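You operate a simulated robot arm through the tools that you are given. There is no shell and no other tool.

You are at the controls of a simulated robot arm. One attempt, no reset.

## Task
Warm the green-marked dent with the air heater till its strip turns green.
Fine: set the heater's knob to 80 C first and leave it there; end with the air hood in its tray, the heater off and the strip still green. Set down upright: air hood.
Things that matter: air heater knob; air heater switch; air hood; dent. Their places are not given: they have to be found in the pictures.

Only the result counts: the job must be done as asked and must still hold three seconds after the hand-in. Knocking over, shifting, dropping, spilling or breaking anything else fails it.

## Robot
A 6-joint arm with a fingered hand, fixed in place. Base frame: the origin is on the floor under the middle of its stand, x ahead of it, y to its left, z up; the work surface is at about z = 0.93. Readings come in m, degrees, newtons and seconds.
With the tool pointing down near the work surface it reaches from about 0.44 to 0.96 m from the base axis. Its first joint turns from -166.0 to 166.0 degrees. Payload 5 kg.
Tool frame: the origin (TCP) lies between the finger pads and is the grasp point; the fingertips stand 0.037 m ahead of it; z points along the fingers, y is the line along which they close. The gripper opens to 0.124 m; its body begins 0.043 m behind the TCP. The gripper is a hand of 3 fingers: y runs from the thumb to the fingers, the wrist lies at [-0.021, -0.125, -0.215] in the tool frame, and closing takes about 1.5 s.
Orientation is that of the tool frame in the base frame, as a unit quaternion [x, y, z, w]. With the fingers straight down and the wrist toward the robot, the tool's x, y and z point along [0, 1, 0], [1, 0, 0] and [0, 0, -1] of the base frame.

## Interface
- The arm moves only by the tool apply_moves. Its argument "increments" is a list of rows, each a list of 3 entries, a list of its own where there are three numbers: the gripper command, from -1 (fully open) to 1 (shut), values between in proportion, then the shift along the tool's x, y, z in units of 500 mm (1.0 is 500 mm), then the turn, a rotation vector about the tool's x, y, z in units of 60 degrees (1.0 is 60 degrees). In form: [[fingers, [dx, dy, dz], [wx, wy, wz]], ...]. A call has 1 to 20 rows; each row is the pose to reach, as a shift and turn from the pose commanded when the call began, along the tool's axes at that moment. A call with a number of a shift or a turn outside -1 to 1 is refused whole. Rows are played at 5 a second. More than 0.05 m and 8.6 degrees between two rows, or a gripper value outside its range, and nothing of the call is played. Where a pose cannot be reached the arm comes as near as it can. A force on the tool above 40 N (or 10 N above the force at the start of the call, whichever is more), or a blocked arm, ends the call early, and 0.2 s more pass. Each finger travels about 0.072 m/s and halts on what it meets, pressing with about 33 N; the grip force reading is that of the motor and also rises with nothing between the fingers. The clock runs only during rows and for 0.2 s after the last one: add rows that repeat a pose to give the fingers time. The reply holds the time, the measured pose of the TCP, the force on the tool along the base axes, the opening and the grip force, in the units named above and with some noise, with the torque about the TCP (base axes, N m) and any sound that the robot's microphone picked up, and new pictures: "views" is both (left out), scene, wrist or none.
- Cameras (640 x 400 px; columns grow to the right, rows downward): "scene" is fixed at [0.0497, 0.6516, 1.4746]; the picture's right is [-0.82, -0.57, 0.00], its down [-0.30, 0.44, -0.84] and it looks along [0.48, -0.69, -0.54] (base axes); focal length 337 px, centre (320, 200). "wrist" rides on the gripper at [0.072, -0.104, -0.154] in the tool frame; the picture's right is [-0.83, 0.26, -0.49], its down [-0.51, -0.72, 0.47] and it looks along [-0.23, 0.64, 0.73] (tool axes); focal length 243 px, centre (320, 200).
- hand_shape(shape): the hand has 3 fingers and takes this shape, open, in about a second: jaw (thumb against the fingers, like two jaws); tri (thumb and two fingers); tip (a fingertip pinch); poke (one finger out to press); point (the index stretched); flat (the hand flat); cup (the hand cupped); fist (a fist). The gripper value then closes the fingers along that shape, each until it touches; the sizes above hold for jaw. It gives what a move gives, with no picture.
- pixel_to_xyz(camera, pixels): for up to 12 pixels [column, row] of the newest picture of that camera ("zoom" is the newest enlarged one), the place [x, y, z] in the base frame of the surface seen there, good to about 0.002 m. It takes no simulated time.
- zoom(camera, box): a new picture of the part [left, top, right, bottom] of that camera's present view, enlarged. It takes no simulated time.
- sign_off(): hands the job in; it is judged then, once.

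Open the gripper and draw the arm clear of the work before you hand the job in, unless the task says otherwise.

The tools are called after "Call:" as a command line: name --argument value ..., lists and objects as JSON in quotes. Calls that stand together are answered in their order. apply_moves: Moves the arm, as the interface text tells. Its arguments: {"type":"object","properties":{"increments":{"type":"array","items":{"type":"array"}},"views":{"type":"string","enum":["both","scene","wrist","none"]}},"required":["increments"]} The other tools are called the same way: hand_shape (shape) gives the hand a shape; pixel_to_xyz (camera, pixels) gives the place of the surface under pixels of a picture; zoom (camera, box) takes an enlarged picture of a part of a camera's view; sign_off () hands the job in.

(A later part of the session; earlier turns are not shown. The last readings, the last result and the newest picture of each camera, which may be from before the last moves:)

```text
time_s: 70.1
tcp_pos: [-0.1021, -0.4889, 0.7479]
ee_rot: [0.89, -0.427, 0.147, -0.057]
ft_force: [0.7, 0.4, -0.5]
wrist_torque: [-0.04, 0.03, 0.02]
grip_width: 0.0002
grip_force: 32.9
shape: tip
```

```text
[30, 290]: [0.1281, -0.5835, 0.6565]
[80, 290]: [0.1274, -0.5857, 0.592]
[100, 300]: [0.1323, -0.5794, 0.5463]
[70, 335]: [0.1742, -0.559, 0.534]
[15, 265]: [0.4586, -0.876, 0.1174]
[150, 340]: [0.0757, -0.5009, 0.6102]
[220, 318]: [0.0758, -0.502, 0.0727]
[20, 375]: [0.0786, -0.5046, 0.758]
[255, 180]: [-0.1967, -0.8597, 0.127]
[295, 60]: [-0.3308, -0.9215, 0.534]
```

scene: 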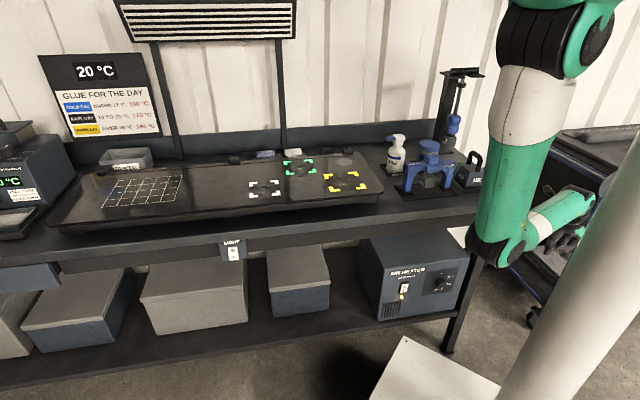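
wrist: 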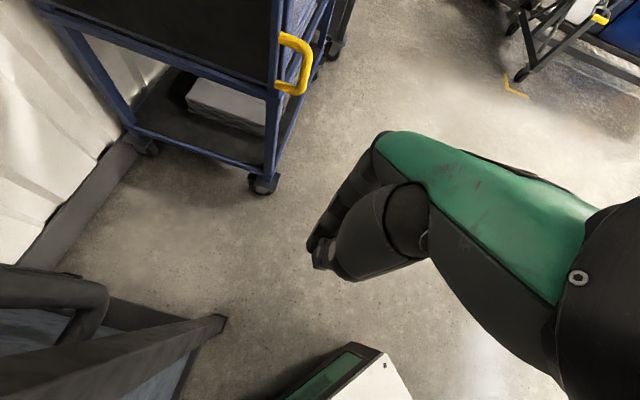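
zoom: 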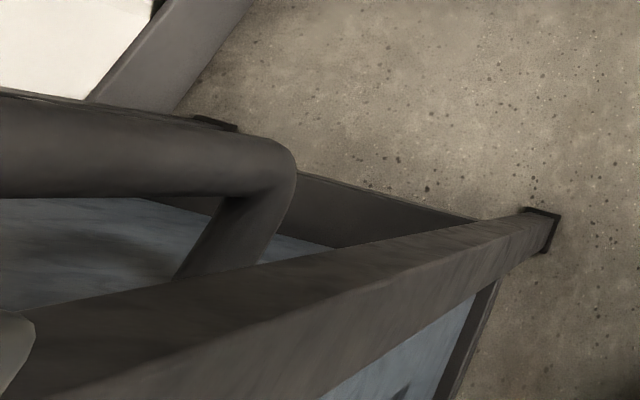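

A fixed pipe rises at about (0.13,-0.58), which the hand passes well clear of. I raise the hand to z=1.1 beside the bench end and finish the turn to tool-down.

Call:
apply_moves --increments '[[1, [0.0485, -0.0209, -0.0766], [-0.0251, -0.0281, -0.0213]], [1, [0.097, -0.0419, -0.1533], [-0.0503, -0.0563, -0.0425]], [1, [0.1455, -0.0628, -0.2299], [-0.0754, -0.0844, -0.0638]], [1, [0.194, -0.0837, -0.3065], [-0.1005, -0.1125, -0.085]], [1, [0.2425, -0.1046, -0.3831], [-0.1256, -0.1406, -0.1063]], [1, [0.291, -0.1256, -0.4598], [-0.1508, -0.1688, -0.1275]], [1, [0.3395, -0.1465, -0.5364], [-0.1759, -0.1969, -0.1488]], [1, [0.388, -0.1674, -0.613], [-0.201, -0.225, -0.17]]]' --views "none"

Call:
hand_shape --shape "jaw"

Call:
apply_moves --increments '[[0.3, [0, 0, 0], [0, 0, 0]], [0.3, [0, 0, 0], [0, 0, 0]], [0.3, [0, 0, 0], [0, 0, 0]], [0.3, [0, 0, 0], [0, 0, 0]], [0.3, [0, 0, 0], [0, 0, 0]]]' --views "both"

```text
time_s: 71.9
tcp_pos: [-0.0215, -0.5794, 1.1025]
ee_rot: [0.937, -0.35, 0.002, 0.001]
ft_force: [0.0, 0.2, 0.0]
wrist_torque: [-0.02, 0.02, 0.03]
grip_width: 0.0
grip_force: 32.8
shape: tip
```

```text
time_s: 72.8
tcp_pos: [-0.0222, -0.5804, 1.1012]
ee_rot: [0.936, -0.351, 0.003, 0.0]
ft_force: [0.6, -0.1, -0.2]
wrist_torque: [-0.03, 0.01, 0.02]
grip_width: 0.1235
grip_force: 0.1
shape: jaw
```

```text
time_s: 74.0
tcp_pos: [-0.0226, -0.5803, 1.1012]
ee_rot: [0.937, -0.35, 0.002, 0.0]
ft_force: [0.1, -0.3, 0.0]
wrist_torque: [0.03, 0.03, -0.02]
grip_width: 0.0439
grip_force: 0.1
shape: jaw
```

scene: 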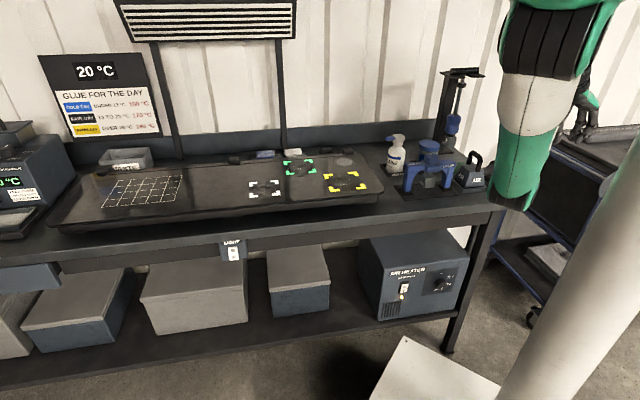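
wrist: 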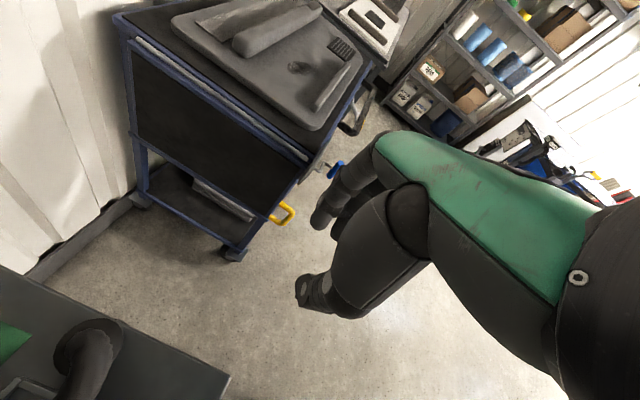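

The hand is tool-down at (-0.02,-0.58,1.10) with the jaw at 44 mm. The hood is now fully visible in the scene view, so I measure its handle again.

Call:
zoom --camera "scene" --box '[455, 145, 495, 195]'

```text
8.00 times, centred on (475, 170) of scene
```

zoom: 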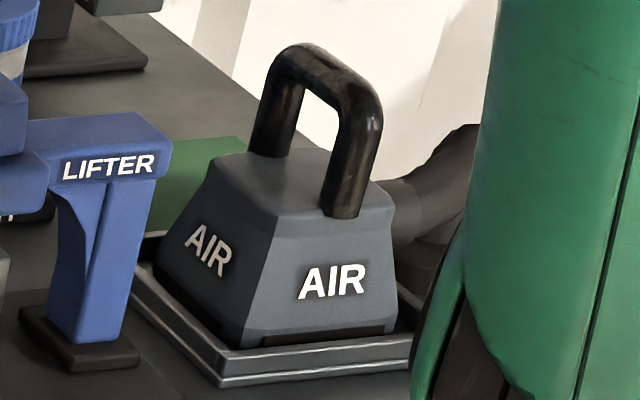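

Call:
pixel_to_xyz --camera "zoom" --pixels '[[275, 80], [300, 55], [325, 62], [350, 85], [372, 110], [270, 140], [345, 205], [360, 160], [250, 145], [385, 200], [212, 165], [270, 230]]'

Call:
pixel_to_xyz --camera "zoom" --pixels '[[160, 275], [240, 340], [395, 325], [243, 325], [135, 285], [222, 380], [410, 360], [300, 180], [320, 150], [410, 190], [430, 160], [330, 130]]'

```text
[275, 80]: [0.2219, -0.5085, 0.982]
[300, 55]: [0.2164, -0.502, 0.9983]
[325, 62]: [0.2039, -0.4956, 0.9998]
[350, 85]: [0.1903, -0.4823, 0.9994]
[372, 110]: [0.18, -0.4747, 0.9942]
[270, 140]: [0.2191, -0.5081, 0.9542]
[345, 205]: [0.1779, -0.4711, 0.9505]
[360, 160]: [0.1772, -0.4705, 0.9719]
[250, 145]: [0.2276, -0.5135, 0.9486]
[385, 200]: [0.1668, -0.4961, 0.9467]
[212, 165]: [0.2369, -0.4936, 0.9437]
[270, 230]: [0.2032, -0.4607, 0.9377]
```

```text
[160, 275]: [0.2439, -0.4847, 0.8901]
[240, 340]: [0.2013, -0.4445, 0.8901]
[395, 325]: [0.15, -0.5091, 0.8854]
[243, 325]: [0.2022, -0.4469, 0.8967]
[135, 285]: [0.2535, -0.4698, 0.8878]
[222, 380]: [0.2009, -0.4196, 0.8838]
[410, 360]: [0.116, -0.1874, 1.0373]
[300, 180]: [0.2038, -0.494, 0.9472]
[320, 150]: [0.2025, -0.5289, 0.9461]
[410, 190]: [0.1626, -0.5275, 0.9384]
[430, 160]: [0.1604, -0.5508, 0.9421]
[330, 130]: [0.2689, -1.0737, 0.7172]
```

The hood's edges run at -44 and +46 degrees and its handle centre is about (0.200,-0.495), bar centre at z 0.992. I move above the handle at z=1.10 with a 3 degree yaw correction.

Call:
apply_moves --increments '[[0.3, [0.0374, -0.0701, 0], [0, 0, 0.0083]], [0.3, [0.0747, -0.1403, 0], [0, 0, 0.0167]], [0.3, [0.1121, -0.2104, 0], [0, 0, 0.025]], [0.3, [0.1495, -0.2805, 0], [0, 0, 0.0333]], [0.3, [0.1868, -0.3507, 0], [0, 0, 0.0417]], [0.3, [0.2242, -0.4208, 0], [0, 0, 0.05]], [0.3, [0.2242, -0.4208, 0], [0, 0, 0.05]]]' --views "both"

Call:
zoom --camera "scene" --box '[440, 110, 520, 200]'

Call:
zoom --camera "wrist" --box '[180, 150, 420, 370]'

```text
time_s: 75.6
tcp_pos: [0.1931, -0.5196, 1.0634]
ee_rot: [0.928, -0.372, 0.002, 0.004]
ft_force: [-0.6, -0.6, -0.3]
wrist_torque: [-0.02, 0.02, 0.02]
grip_width: 0.0436
grip_force: 0.1
shape: jaw
out of reach, approached as far as the arm can: row 4, 5, 6, 7
```

scene: 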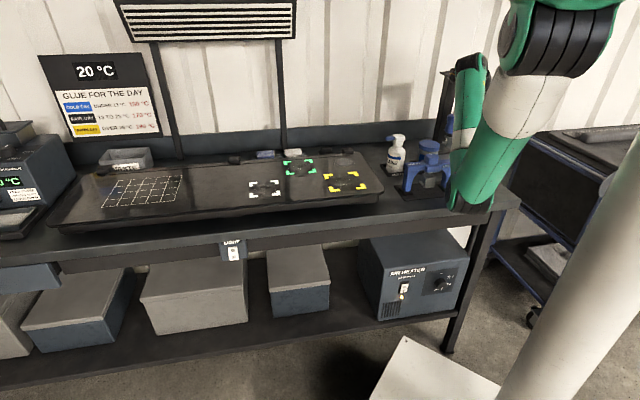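
wrist: 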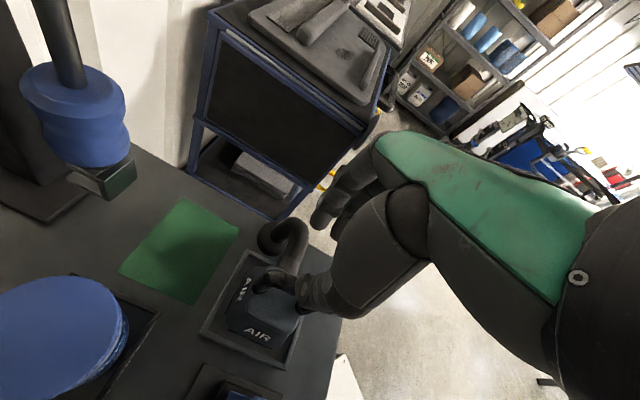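

```text
4.44 times, centred on (480, 155) of scene
```

zoom: 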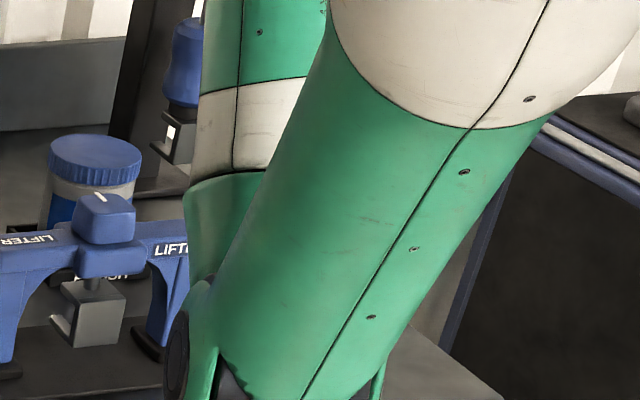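

```text
1.82 times, centred on (300, 260) of wrist
```

zoom: 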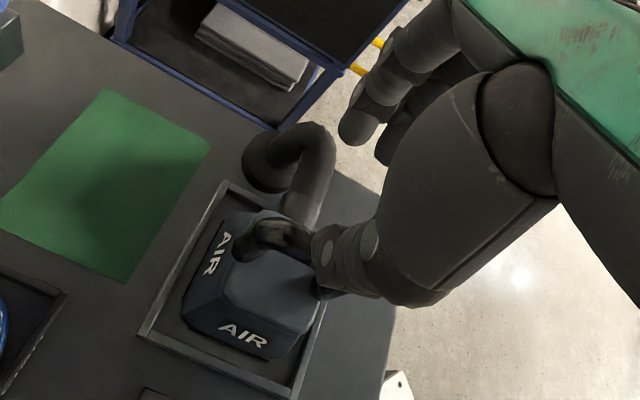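

At z=1.10 this radius is out of reach, so the arm settled at z=1.063 and 25 mm off. I move to directly above the handle at z=1.045, still clear of its top at 1.000.

Call:
apply_moves --increments '[[0.3, [-0.0119, -0.0226, 0.018], [0, 0, 0]], [0.3, [-0.0238, -0.0452, 0.036], [0, 0, 0]], [0.3, [-0.0238, -0.0452, 0.036], [0, 0, 0]]]' --views "both"

Call:
zoom --camera "wrist" --box '[180, 150, 420, 370]'

```text
time_s: 76.4
tcp_pos: [0.2004, -0.4949, 1.0442]
ee_rot: [0.927, -0.374, 0.003, 0.001]
ft_force: [-0.2, 0.5, 0.3]
wrist_torque: [0.04, -0.01, 0.03]
grip_width: 0.0437
grip_force: 0.0
shape: jaw
```

scene: 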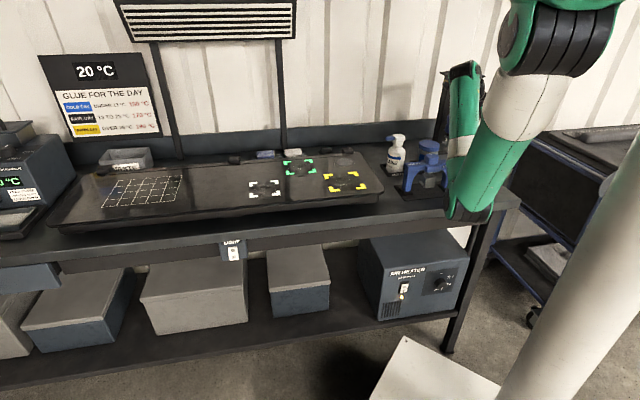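
wrist: 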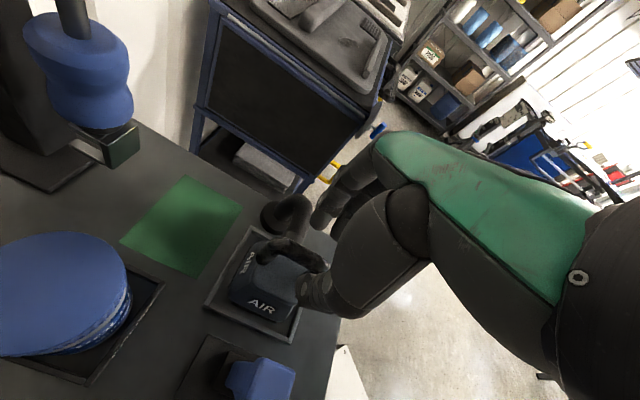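

```text
1.82 times, centred on (300, 260) of wrist
```

zoom: 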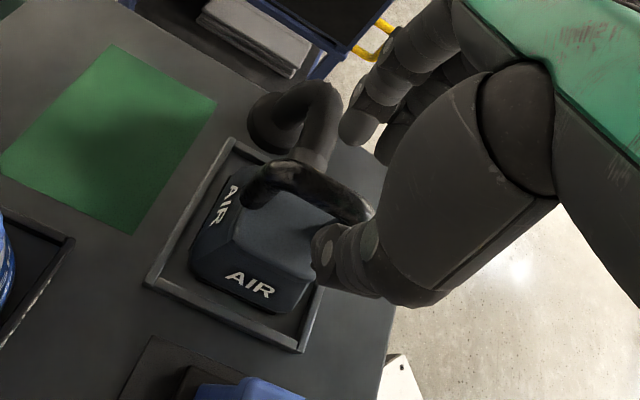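

The hand is above the handle, thumb at zoom (320,260) on one side and fingers at (360,120) on the other. I measure the bar in this view to check centring.

Call:
pixel_to_xyz --camera "zoom" --pixels '[[265, 175], [285, 170], [310, 175], [335, 190], [355, 205], [250, 200], [320, 245], [350, 130], [300, 155], [325, 110], [265, 110], [310, 290]]'

```text
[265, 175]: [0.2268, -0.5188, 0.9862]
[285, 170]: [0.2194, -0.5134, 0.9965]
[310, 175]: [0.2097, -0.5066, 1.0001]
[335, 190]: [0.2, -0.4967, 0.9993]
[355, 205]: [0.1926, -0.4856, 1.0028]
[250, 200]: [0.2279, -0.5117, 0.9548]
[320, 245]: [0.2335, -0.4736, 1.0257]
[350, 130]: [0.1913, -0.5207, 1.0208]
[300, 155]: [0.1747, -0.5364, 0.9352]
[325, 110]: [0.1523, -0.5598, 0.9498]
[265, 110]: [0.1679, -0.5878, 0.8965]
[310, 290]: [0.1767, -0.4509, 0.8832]
```

The bar is within 2 mm of the grip centre. I lower onto it to z=0.993 and close the jaw.

Call:
apply_moves --increments '[[0.3, [0, 0.003, 0.034], [0, 0, 0]], [0.3, [0, 0.003, 0.068], [0, 0, 0]], [0.3, [0, 0.003, 0.1024], [0, 0, 0]], [0.3, [0, 0.003, 0.1024], [0, 0, 0]], [1, [0, 0.003, 0.1024], [0, 0, 0]], [1, [0, 0.003, 0.1024], [0, 0, 0]], [1, [0, 0.003, 0.1024], [0, 0, 0]], [1, [0, 0.003, 0.1024], [0, 0, 0]], [1, [0, 0.003, 0.1024], [0, 0, 0]]]' --views "both"

Call:
zoom --camera "wrist" --box '[180, 150, 420, 370]'

```text
time_s: 78.4
tcp_pos: [0.1987, -0.4956, 0.9942]
ee_rot: [0.927, -0.375, 0.001, 0.001]
ft_force: [-1.1, -0.7, 0.0]
wrist_torque: [-0.13, 0.13, 0.0]
grip_width: 0.0026
grip_force: 32.9
shape: jaw
```

scene: 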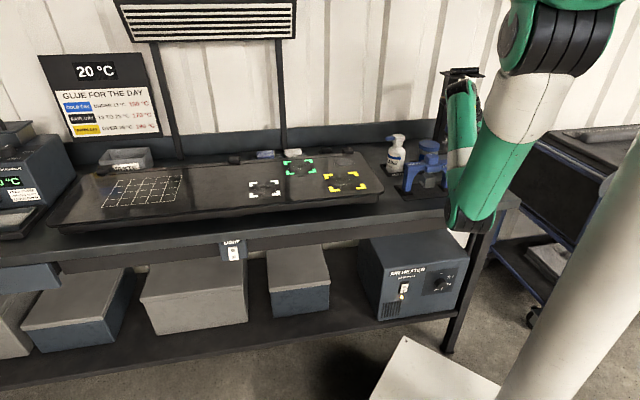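
wrist: 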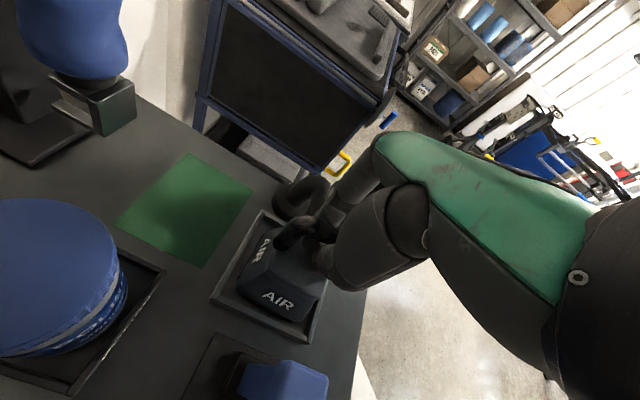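

```text
1.82 times, centred on (300, 260) of wrist
```

zoom: 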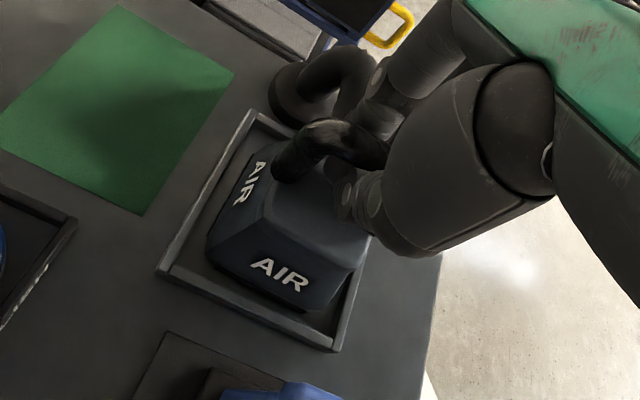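

The jaw closed to 2.6 mm, so the fingertips have likely met just under the bar with the bar enclosed. I lift 3 cm to see if the hood comes along.

Call:
apply_moves --increments '[[1, [0, 0, -0.02], [0, 0, 0]], [1, [0, 0, -0.04], [0, 0, 0]], [1, [0, 0, -0.06], [0, 0, 0]], [1, [0, 0, -0.06], [0, 0, 0]]]' --views "both"

Call:
zoom --camera "wrist" --box '[180, 150, 420, 370]'

Call:
zoom --camera "scene" --box '[430, 120, 530, 220]'

```text
time_s: 79.4
tcp_pos: [0.1993, -0.4959, 1.0239]
ee_rot: [0.927, -0.374, 0.001, 0.001]
ft_force: [-1.1, 1.3, -2.8]
wrist_torque: [0.0, 0.07, 0.0]
grip_width: 0.0022
grip_force: 33.6
shape: jaw
```

scene: 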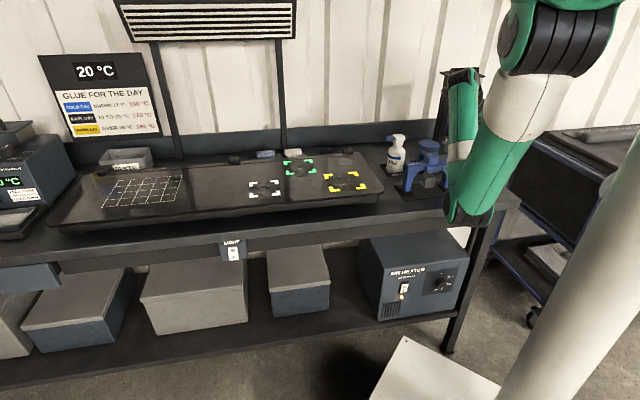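
wrist: 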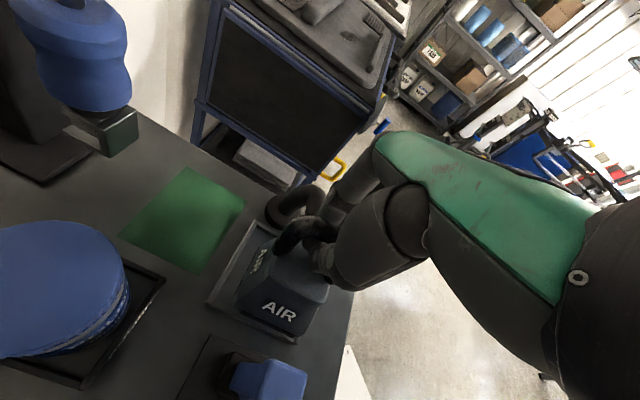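

```text
1.82 times, centred on (300, 260) of wrist
```

zoom: 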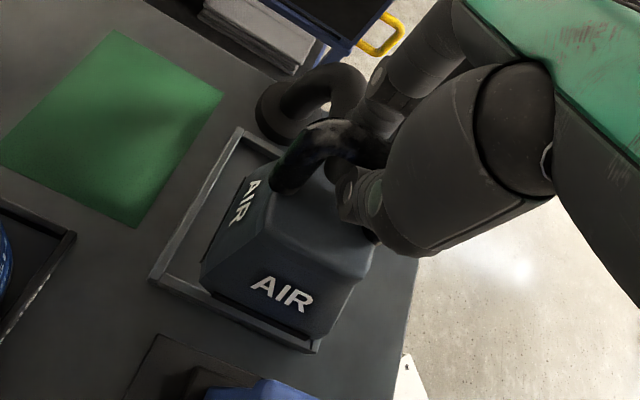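

```text
4.00 times, centred on (480, 170) of scene
```

zoom: 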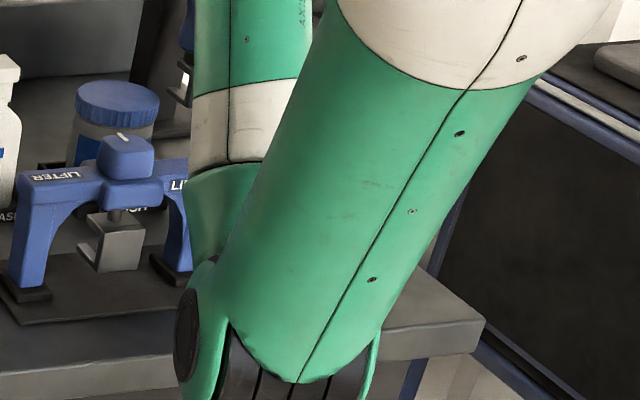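

The hood is hanging in the hand (about 3 N more load). Before carrying it, I measure the jar, the tool stand and the bottle that lie between here and the dent.

Call:
pixel_to_xyz --camera "wrist" --pixels '[[60, 260], [115, 290], [20, 310], [80, 60], [110, 150], [20, 100], [60, 5], [180, 215], [290, 200], [130, 120], [280, 310], [265, 250]]'

Call:
pixel_to_xyz --camera "scene" --pixels '[[397, 138], [396, 160], [390, 172], [430, 150], [428, 145], [425, 165], [455, 72], [452, 120], [408, 180], [380, 150], [440, 150], [465, 75]]'

```text
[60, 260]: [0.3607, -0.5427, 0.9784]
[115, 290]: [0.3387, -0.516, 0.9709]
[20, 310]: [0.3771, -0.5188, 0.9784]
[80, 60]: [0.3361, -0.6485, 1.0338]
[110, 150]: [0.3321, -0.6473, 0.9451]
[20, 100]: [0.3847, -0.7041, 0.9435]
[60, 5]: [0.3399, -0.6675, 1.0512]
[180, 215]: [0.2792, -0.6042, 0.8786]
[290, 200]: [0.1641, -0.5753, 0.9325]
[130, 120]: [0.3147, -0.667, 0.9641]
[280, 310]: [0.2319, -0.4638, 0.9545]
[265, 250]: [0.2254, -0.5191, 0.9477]
```

```text
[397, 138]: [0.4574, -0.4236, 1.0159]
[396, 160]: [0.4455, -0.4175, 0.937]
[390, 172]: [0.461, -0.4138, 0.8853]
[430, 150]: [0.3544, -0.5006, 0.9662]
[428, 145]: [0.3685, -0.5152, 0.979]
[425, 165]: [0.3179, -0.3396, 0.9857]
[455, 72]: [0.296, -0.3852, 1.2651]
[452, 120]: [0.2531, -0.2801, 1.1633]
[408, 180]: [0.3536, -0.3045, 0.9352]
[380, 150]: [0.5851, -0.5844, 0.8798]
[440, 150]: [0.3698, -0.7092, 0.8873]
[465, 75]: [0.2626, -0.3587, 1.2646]
```

The jar (top 0.978), bottle (1.02) and lifter (1.02) must be passed over, so the hood's bottom needs about 1.06. I raise the hood while moving a little outward where the arm can reach higher.

Call:
apply_moves --increments '[[1, [0.0387, -0.0069, -0.0507], [0, 0, 0]], [1, [0.0773, -0.0137, -0.1015], [0, 0, 0]], [1, [0.116, -0.0206, -0.1522], [0, 0, 0]], [1, [0.1461, -0.0616, -0.1989], [0, 0, 0]], [1, [0.1763, -0.1026, -0.2455], [0, 0, 0]], [1, [0.2064, -0.1436, -0.2922], [0, 0, 0]], [1, [0.2064, -0.1436, -0.2922], [0, 0, 0]]]' --views "both"

```text
time_s: 81.0
tcp_pos: [0.3093, -0.5779, 1.0907]
ee_rot: [0.927, -0.374, 0.002, 0.002]
ft_force: [-0.7, -0.1, -3.8]
wrist_torque: [-0.02, 0.01, 0.01]
grip_width: 0.0023
grip_force: 32.8
shape: jaw
out of reach, approached as far as the arm can: row 2, 3, 4, 5, 6, 7
```

scene: 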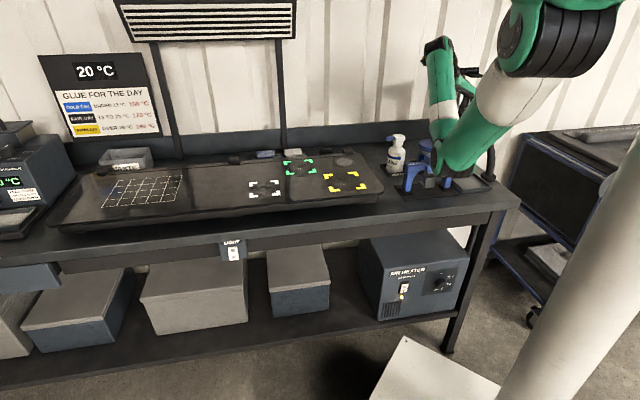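
wrist: 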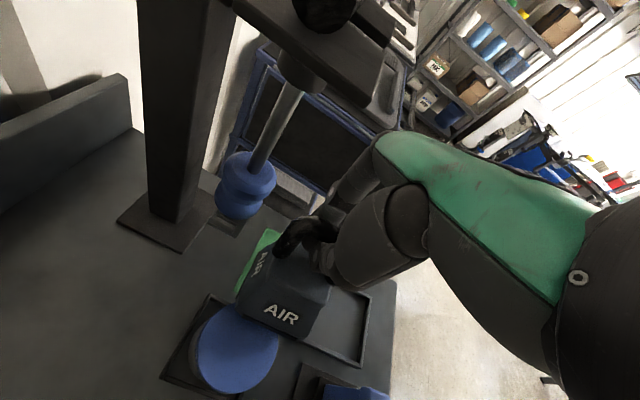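

The arm settled lower (z=1.09) than asked because of the hand's turned-in heading, and the hood is partly over the jar. I check the hood's bottom height against the jar lid before turning.

Call:
zoom --camera "wrist" --box '[150, 200, 420, 400]'

Call:
pixel_to_xyz --camera "wrist" --pixels '[[240, 308], [305, 340], [270, 325], [235, 345], [250, 325], [200, 350], [325, 290], [300, 235], [245, 185], [285, 60], [300, 310], [275, 350]]'

```text
2.00 times, centred on (285, 300) of wrist
```

zoom: 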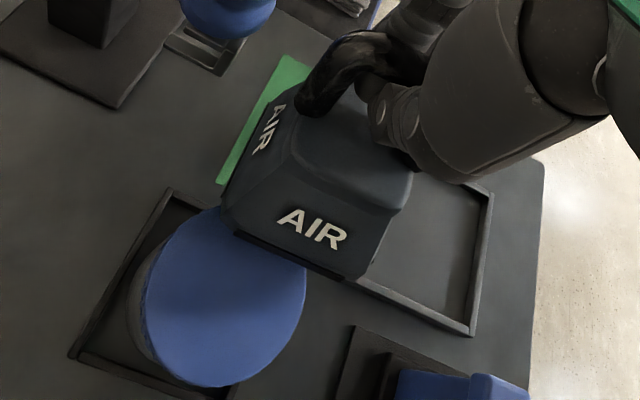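

```text
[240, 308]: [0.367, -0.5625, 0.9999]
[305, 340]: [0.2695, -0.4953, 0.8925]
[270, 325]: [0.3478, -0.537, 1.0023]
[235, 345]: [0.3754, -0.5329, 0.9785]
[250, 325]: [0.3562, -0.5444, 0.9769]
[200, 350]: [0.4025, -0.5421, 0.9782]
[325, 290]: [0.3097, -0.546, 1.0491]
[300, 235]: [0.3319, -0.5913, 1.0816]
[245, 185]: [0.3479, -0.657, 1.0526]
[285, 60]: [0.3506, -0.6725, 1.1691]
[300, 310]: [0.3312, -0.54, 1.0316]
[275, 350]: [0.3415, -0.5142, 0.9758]
```

The hood's bottom is at about 1.00, 2 cm above the jar lid, but its back edge is close to the blue tool. I move it inward and left while turning it 40 degrees, which should also free the wrist to go higher.

Call:
apply_moves --increments '[[1, [-0.0094, -0.0158, -0.0055], [0, 0, -0.0953]], [1, [-0.0189, -0.0315, -0.011], [0, 0, -0.1906]], [1, [-0.0283, -0.0473, -0.0165], [0, 0, -0.2859]], [1, [-0.0377, -0.0631, -0.0221], [0, 0, -0.3811]], [1, [-0.0471, -0.0789, -0.0276], [0, 0, -0.4764]], [1, [-0.0566, -0.0946, -0.0331], [0, 0, -0.5717]], [1, [-0.066, -0.1104, -0.0386], [0, 0, -0.667]]]' --views "both"

```text
time_s: 82.6
tcp_pos: [0.3236, -0.5151, 1.1103]
ee_rot: [0.999, -0.035, 0.001, 0.0]
ft_force: [-0.5, -0.4, -3.5]
wrist_torque: [-0.06, 0.03, -0.01]
grip_width: 0.0023
grip_force: 33.2
shape: jaw
```

scene: 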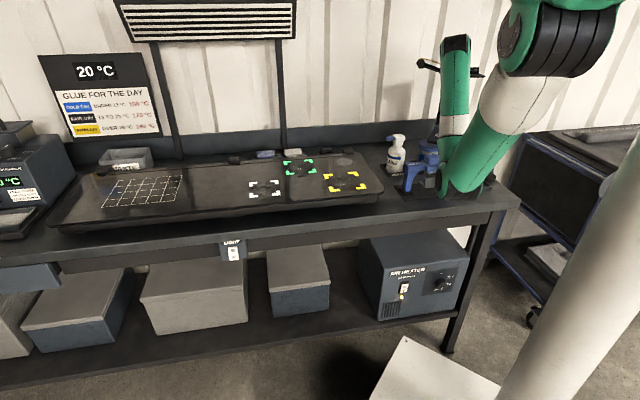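
wrist: 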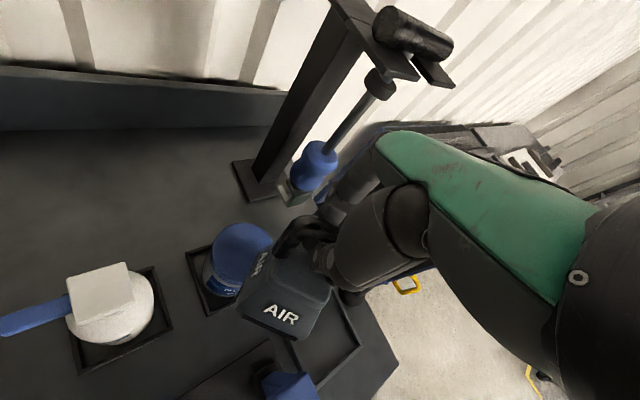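

Now the pose is fully reached with the hood's bottom at about 1.02. I raise it and carry it left above the bottle, turning it another 30 degrees on the way.

Call:
apply_moves --increments '[[1, [0.0377, -0.0098, -0.04], [0, 0, -0.0556]], [1, [0.0753, -0.0196, -0.08], [0, 0, -0.1111]], [1, [0.113, -0.0294, -0.12], [0, 0, -0.1667]], [1, [0.1606, -0.078, -0.124], [0, 0, -0.2333]], [1, [0.2081, -0.1266, -0.128], [0, 0, -0.3]], [1, [0.2557, -0.1752, -0.132], [0, 0, -0.3667]], [1, [0.3032, -0.2238, -0.136], [0, 0, -0.4333]], [1, [0.3508, -0.2724, -0.14], [0, 0, -0.5]]]' --views "both"

```text
time_s: 84.4
tcp_pos: [0.5138, -0.3962, 1.1675]
ee_rot: [0.974, 0.225, 0.001, 0.003]
ft_force: [1.0, 0.3, -3.3]
wrist_torque: [-0.05, -0.04, 0.0]
grip_width: 0.0019
grip_force: 32.9
shape: jaw
out of reach, approached as far as the arm can: row 3, 4, 5, 6, 7, 8
```

scene: 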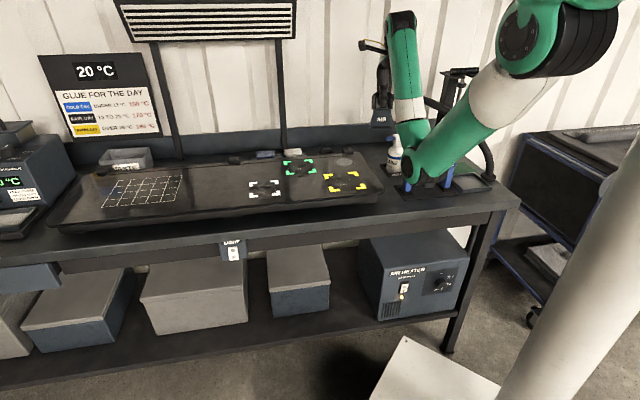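
wrist: 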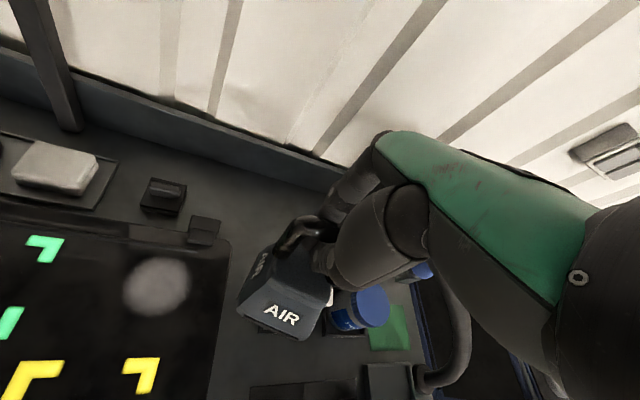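

The hood is past the bottle at (0.514,-0.396,1.168). I carry it on to above the green dent at (0.715,-0.19) with a last 20 degree turn, so its sides line up with the marks.

Call:
apply_moves --increments '[[1, [0.0775, -0.0277, 0.0107], [0, 0, -0.0476]], [1, [0.155, -0.0554, 0.0214], [0, 0, -0.0952]], [1, [0.2325, -0.0831, 0.0321], [0, 0, -0.1429]], [1, [0.3099, -0.1107, 0.0429], [0, 0, -0.1905]], [1, [0.3874, -0.1384, 0.0536], [0, 0, -0.2381]], [1, [0.4649, -0.1661, 0.0643], [0, 0, -0.2857]], [1, [0.5424, -0.1938, 0.075], [0, 0, -0.3333]], [1, [0.5424, -0.1938, 0.075], [0, 0, -0.3333]]]' --views "both"

Call:
zoom --camera "scene" --box '[250, 100, 370, 200]'

Call:
zoom --camera "wrist" --box '[120, 160, 400, 400]'

```text
time_s: 86.2
tcp_pos: [0.7152, -0.1899, 1.1311]
ee_rot: [0.92, 0.391, 0.001, 0.001]
ft_force: [0.9, -0.1, -4.1]
wrist_torque: [0.0, -0.07, 0.01]
grip_width: 0.0024
grip_force: 33.3
shape: jaw
```

scene: 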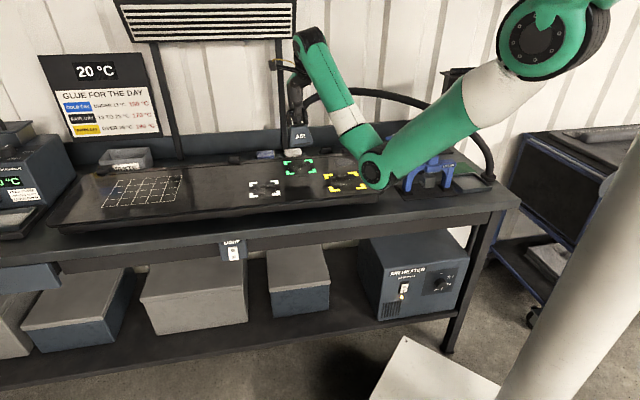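
wrist: 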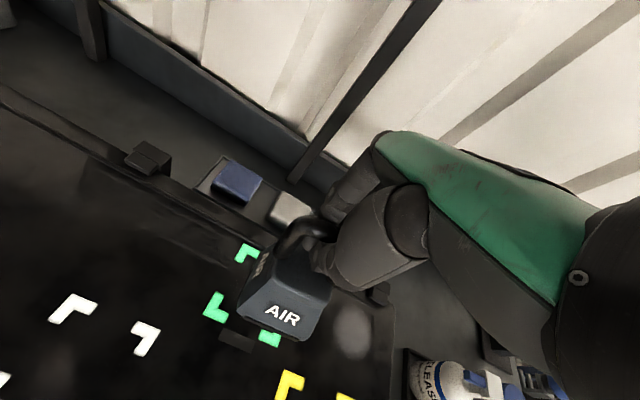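

```text
4.00 times, centred on (310, 150) of scene
```

zoom: 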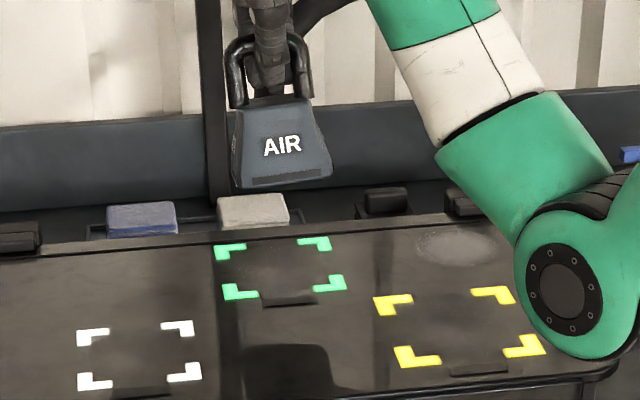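

```text
1.67 times, centred on (260, 280) of wrist
```

zoom: 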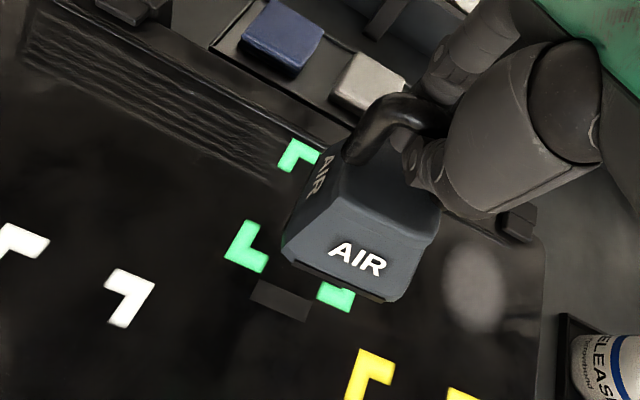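

The hood hangs upright over the dent. I measure the green marks once more to centre it exactly.

Call:
pixel_to_xyz --camera "zoom" --pixels '[[216, 247], [329, 239], [225, 298], [344, 289]]'

Call:
zoom --camera "scene" --box '[275, 150, 325, 185]'

```text
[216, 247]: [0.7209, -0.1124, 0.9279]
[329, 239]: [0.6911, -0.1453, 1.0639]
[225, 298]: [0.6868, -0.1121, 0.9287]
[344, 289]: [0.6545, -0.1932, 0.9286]
```

```text
11.43 times, centred on (300, 168) of scene
```

zoom: 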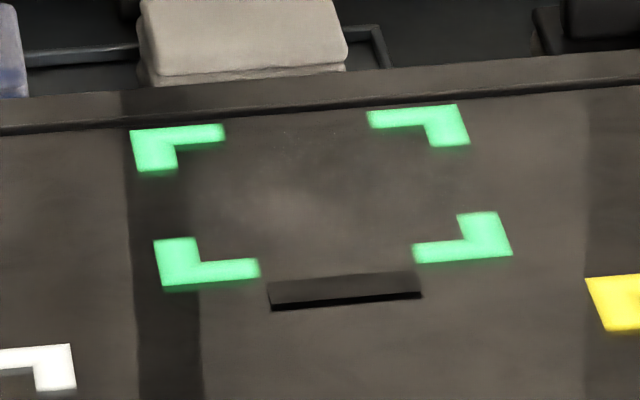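

I measure the outer corners of the four green marks in this scene zoom.

Call:
pixel_to_xyz --camera "zoom" --pixels '[[134, 132], [455, 108], [164, 284], [509, 253], [268, 284], [272, 308], [420, 296], [416, 274], [320, 200]]'

```text
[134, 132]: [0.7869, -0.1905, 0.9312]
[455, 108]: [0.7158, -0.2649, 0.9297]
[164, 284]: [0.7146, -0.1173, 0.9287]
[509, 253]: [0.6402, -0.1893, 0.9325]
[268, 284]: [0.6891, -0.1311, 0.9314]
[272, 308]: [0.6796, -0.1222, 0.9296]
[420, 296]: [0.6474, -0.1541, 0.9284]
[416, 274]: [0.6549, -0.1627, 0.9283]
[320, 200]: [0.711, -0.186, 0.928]
```

The dent's centre is (0.714,-0.1905), matching the hood's place. I measure the hood's bottom edge to know how far to lower.

Call:
pixel_to_xyz --camera "scene" --pixels '[[290, 145.5], [300, 145.5], [311, 144], [300, 143], [295, 125], [300, 135]]'

Call:
zoom --camera "scene" --box '[270, 90, 330, 160]'

```text
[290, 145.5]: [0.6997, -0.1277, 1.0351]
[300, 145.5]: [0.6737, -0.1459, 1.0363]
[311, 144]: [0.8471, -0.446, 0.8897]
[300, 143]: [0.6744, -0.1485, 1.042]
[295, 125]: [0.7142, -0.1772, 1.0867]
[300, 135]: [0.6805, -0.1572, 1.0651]
```

```text
5.71 times, centred on (300, 125) of scene
```

zoom: 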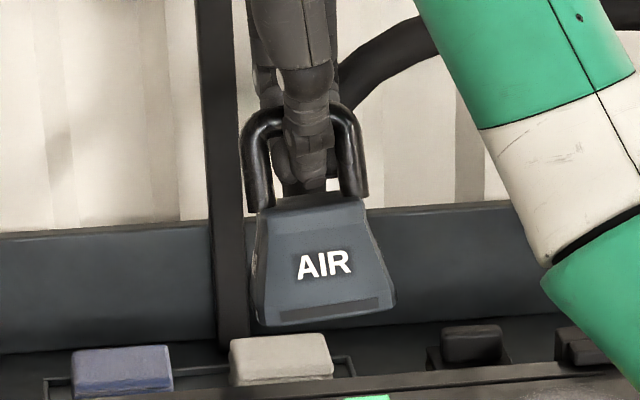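

The hood's bottom is at about 1.034, so it must go down about 10.5 cm to the panel at 0.929. I lower it gently.

Call:
apply_moves --increments '[[1, [0, 0, 0.05], [0, 0, 0]], [1, [0, 0, 0.1], [0, 0, 0]], [1, [0, 0, 0.15], [0, 0, 0]], [1, [0, 0, 0.18], [0, 0, 0]], [1, [0, 0, 0.195], [0, 0, 0]], [1, [0, 0, 0.205], [0, 0, 0]], [1, [0, 0, 0.205], [0, 0, 0]]]' --views "both"

Call:
zoom --camera "scene" --box '[260, 110, 340, 190]'

Call:
zoom --camera "wrist" --box '[120, 160, 400, 400]'

```text
time_s: 87.8
tcp_pos: [0.7129, -0.1905, 1.0333]
ee_rot: [0.921, 0.391, 0.003, 0.005]
ft_force: [-5.4, 6.6, 29.2]
wrist_torque: [0.17, 0.06, -0.04]
grip_width: 0.0022
grip_force: 33.5
shape: jaw
```

scene: 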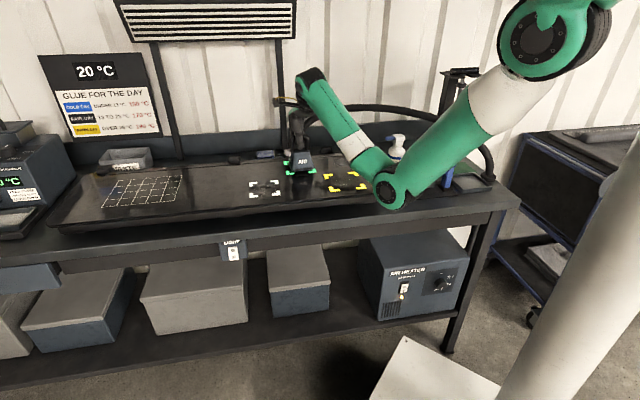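
wrist: 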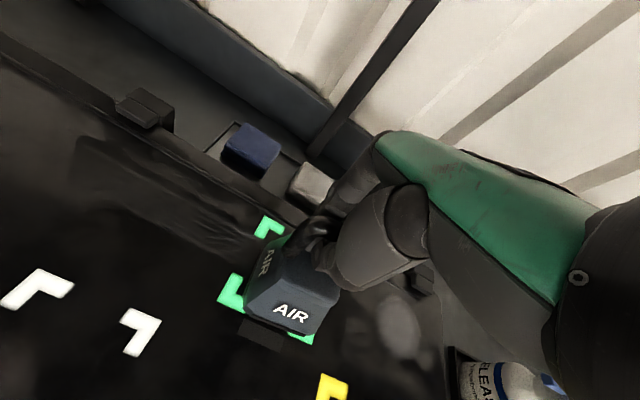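

```text
5.00 times, centred on (300, 150) of scene
```

zoom: 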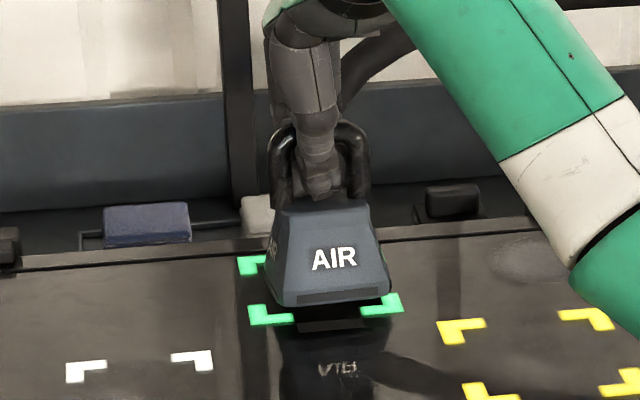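

```text
1.67 times, centred on (260, 280) of wrist
```

zoom: 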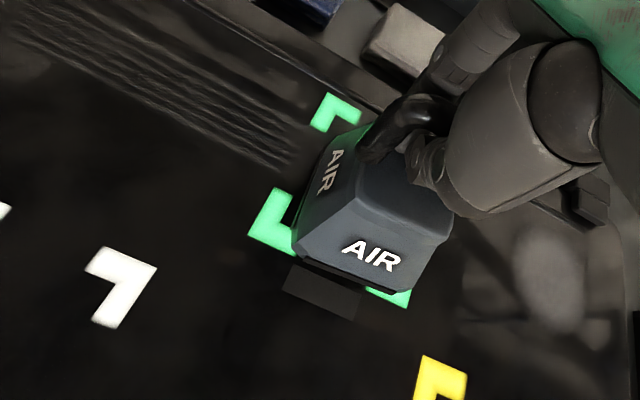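

The hood is on the panel, but I press with 29 N. I raise the hand 8 mm to take the load off and wait a little, watching the strip below the hood.

Call:
apply_moves --increments '[[1, [0, 0, -0.008], [0, 0, 0]], [1, [0, 0, -0.016], [0, 0, 0]], [1, [0, 0, -0.016], [0, 0, 0]], [1, [0, 0, -0.016], [0, 0, 0]], [1, [0, 0, -0.016], [0, 0, 0]]]' --views "both"

Call:
zoom --camera "scene" --box '[270, 130, 330, 190]'

```text
time_s: 89.0
tcp_pos: [0.7154, -0.1915, 1.0381]
ee_rot: [0.921, 0.39, 0.001, 0.002]
ft_force: [-0.4, -0.2, -3.0]
wrist_torque: [0.0, -0.02, 0.0]
grip_width: 0.002
grip_force: 33.0
shape: jaw
```

scene: 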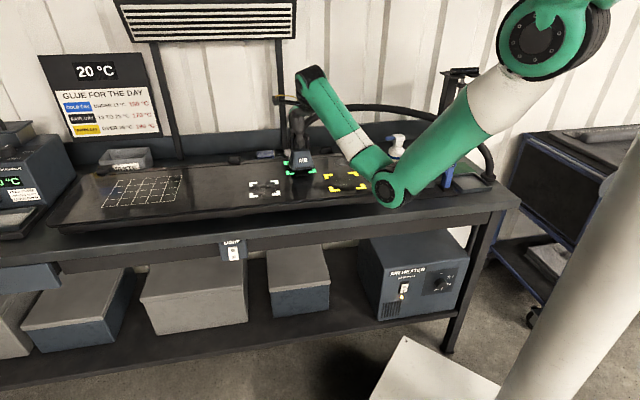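
wrist: 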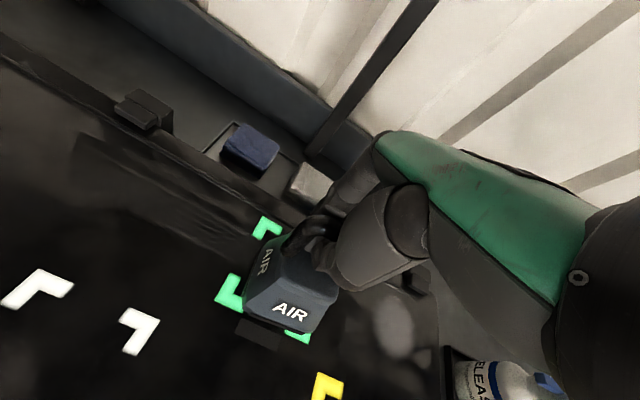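

```text
6.67 times, centred on (300, 160) of scene
```

zoom: 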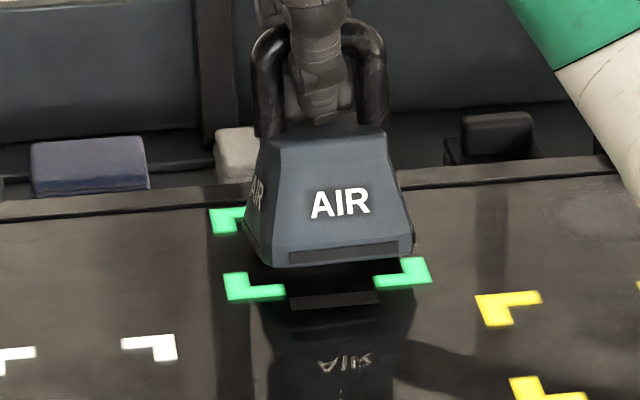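

Now the load reads -3 N, so the hood hangs just off the panel. I lower 4 mm for light contact and wait while watching the strip.

Call:
apply_moves --increments '[[1, [0, 0, 0.004], [0, 0, 0]], [1, [0, 0, 0.008], [0, 0, 0]], [1, [0, 0, 0.009], [0, 0, 0]], [1, [0, 0, 0.009], [0, 0, 0]], [1, [0, 0, 0.009], [0, 0, 0]], [1, [0, 0, 0.009], [0, 0, 0]], [1, [0, 0, 0.009], [0, 0, 0]], [1, [0, 0, 0.009], [0, 0, 0]]]' --views "scene"

Call:
zoom --camera "scene" --box '[270, 130, 330, 190]'

```text
time_s: 90.8
tcp_pos: [0.7155, -0.1927, 1.0342]
ee_rot: [0.92, 0.391, 0.001, 0.003]
ft_force: [0.0, 2.7, 4.3]
wrist_torque: [0.01, -0.06, -0.04]
grip_width: 0.0022
grip_force: 33.3
shape: jaw
```

scene: 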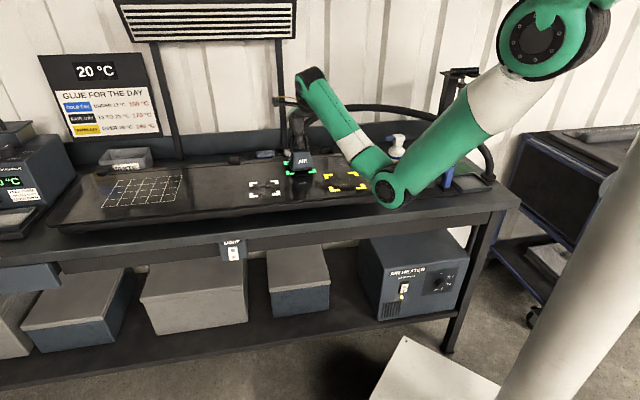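

```text
6.67 times, centred on (300, 160) of scene
```

zoom: 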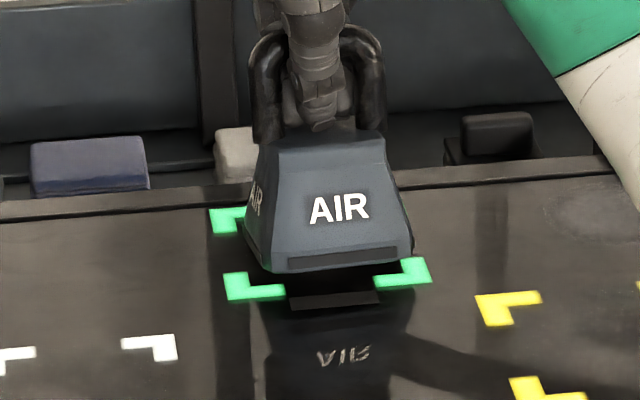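

The hood's right side looks a few millimetres high, so it is not seated flat. I release it so that it settles flush on the panel, keeping the hand around the handle.

Call:
apply_moves --increments '[[1, [0, 0, 0.003], [0, 0, 0]], [0.7, [0, 0, 0.003], [0, 0, 0]], [0.5, [0, 0, 0.003], [0, 0, 0]], [0.3, [0, 0, 0.003], [0, 0, 0]], [0.3, [0, 0, 0.003], [0, 0, 0]], [0.3, [0, 0, 0.003], [0, 0, 0]], [0.3, [0, 0, 0.003], [0, 0, 0]]]' --views "both"

Call:
zoom --camera "scene" --box '[270, 130, 330, 190]'

Call:
zoom --camera "wrist" --box '[180, 180, 400, 370]'

```text
time_s: 92.4
tcp_pos: [0.7146, -0.192, 1.0332]
ee_rot: [0.92, 0.391, 0.0, 0.002]
ft_force: [-0.3, -0.1, 0.3]
wrist_torque: [0.01, -0.02, -0.02]
grip_width: 0.0429
grip_force: 0.0
shape: jaw
```

scene: 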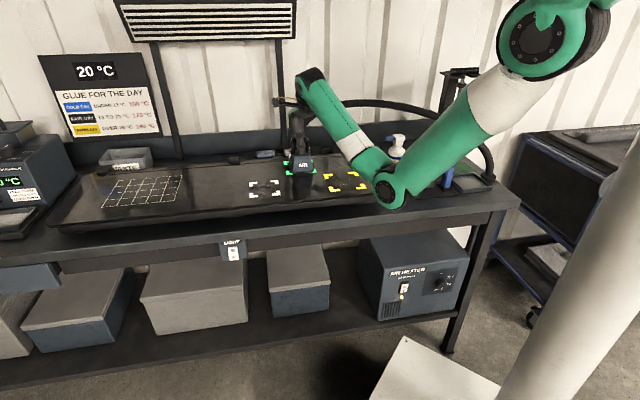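
wrist: 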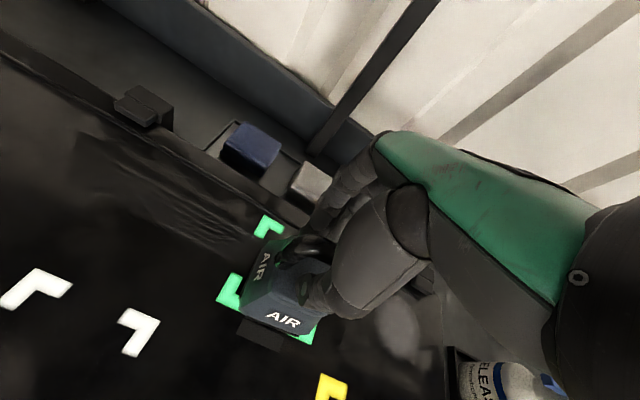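

```text
6.67 times, centred on (300, 160) of scene
```

zoom: 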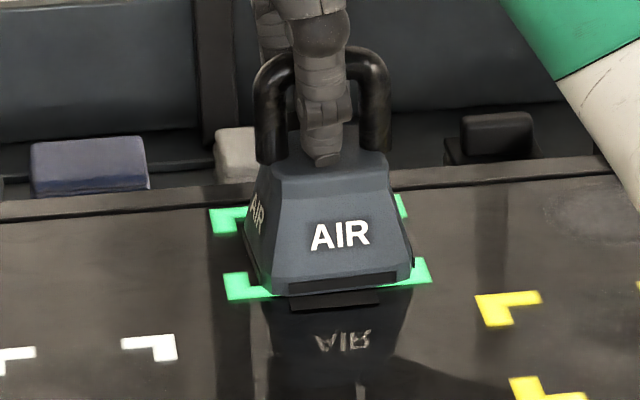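

```text
2.11 times, centred on (290, 275) of wrist
```

zoom: 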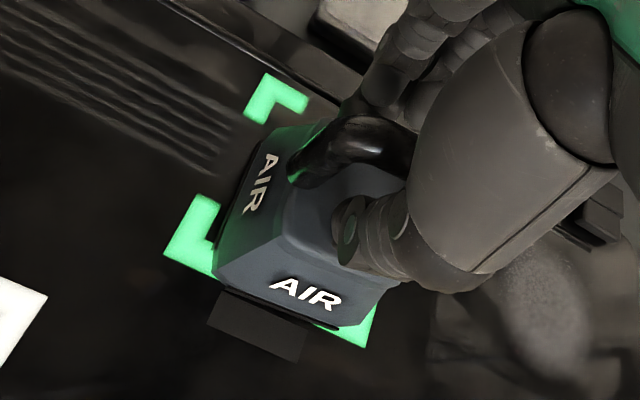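

The hood now sits flat inside the four green marks, the strip just in front of it at zoom (335,300). I wait and watch the strip.

Call:
apply_moves --increments '[[0.3, [0, 0, 0], [0, 0, 0]], [0.3, [0, 0, 0], [0, 0, 0]], [0.3, [0, 0, 0], [0, 0, 0]], [0.3, [0, 0, 0], [0, 0, 0]], [0.3, [0, 0, 0], [0, 0, 0]], [0.3, [0, 0, 0], [0, 0, 0]], [0.3, [0, 0, 0], [0, 0, 0]], [0.3, [0, 0, 0], [0, 0, 0]], [0.3, [0, 0, 0], [0, 0, 0]], [0.3, [0, 0, 0], [0, 0, 0]]]' --views "scene"

Call:
zoom --camera "scene" --box '[270, 130, 330, 190]'

```text
time_s: 94.6
tcp_pos: [0.7153, -0.1914, 1.032]
ee_rot: [0.921, 0.39, 0.0, 0.001]
ft_force: [-0.2, 0.4, 0.4]
wrist_torque: [0.01, 0.01, 0.01]
grip_width: 0.043
grip_force: 0.1
shape: jaw
```

scene: 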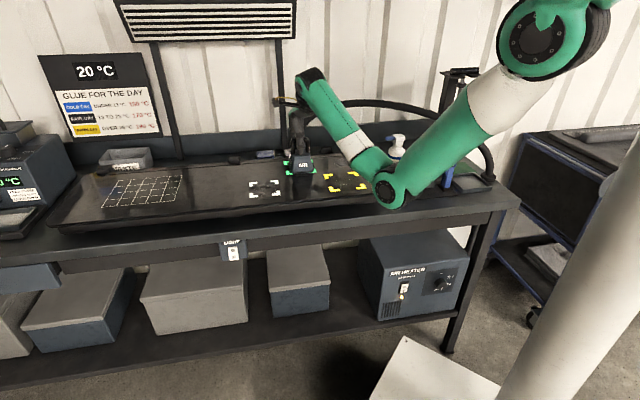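

```text
6.67 times, centred on (300, 160) of scene
```

zoom: 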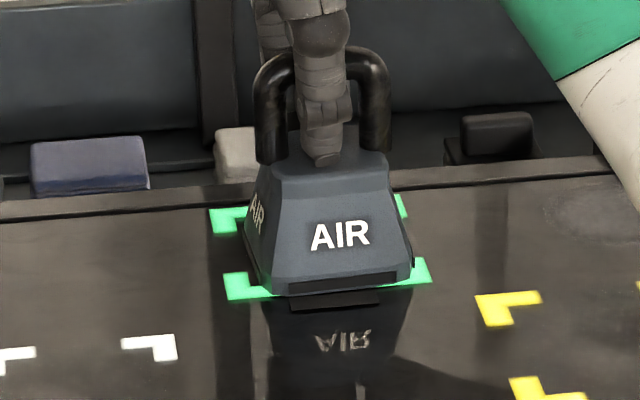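

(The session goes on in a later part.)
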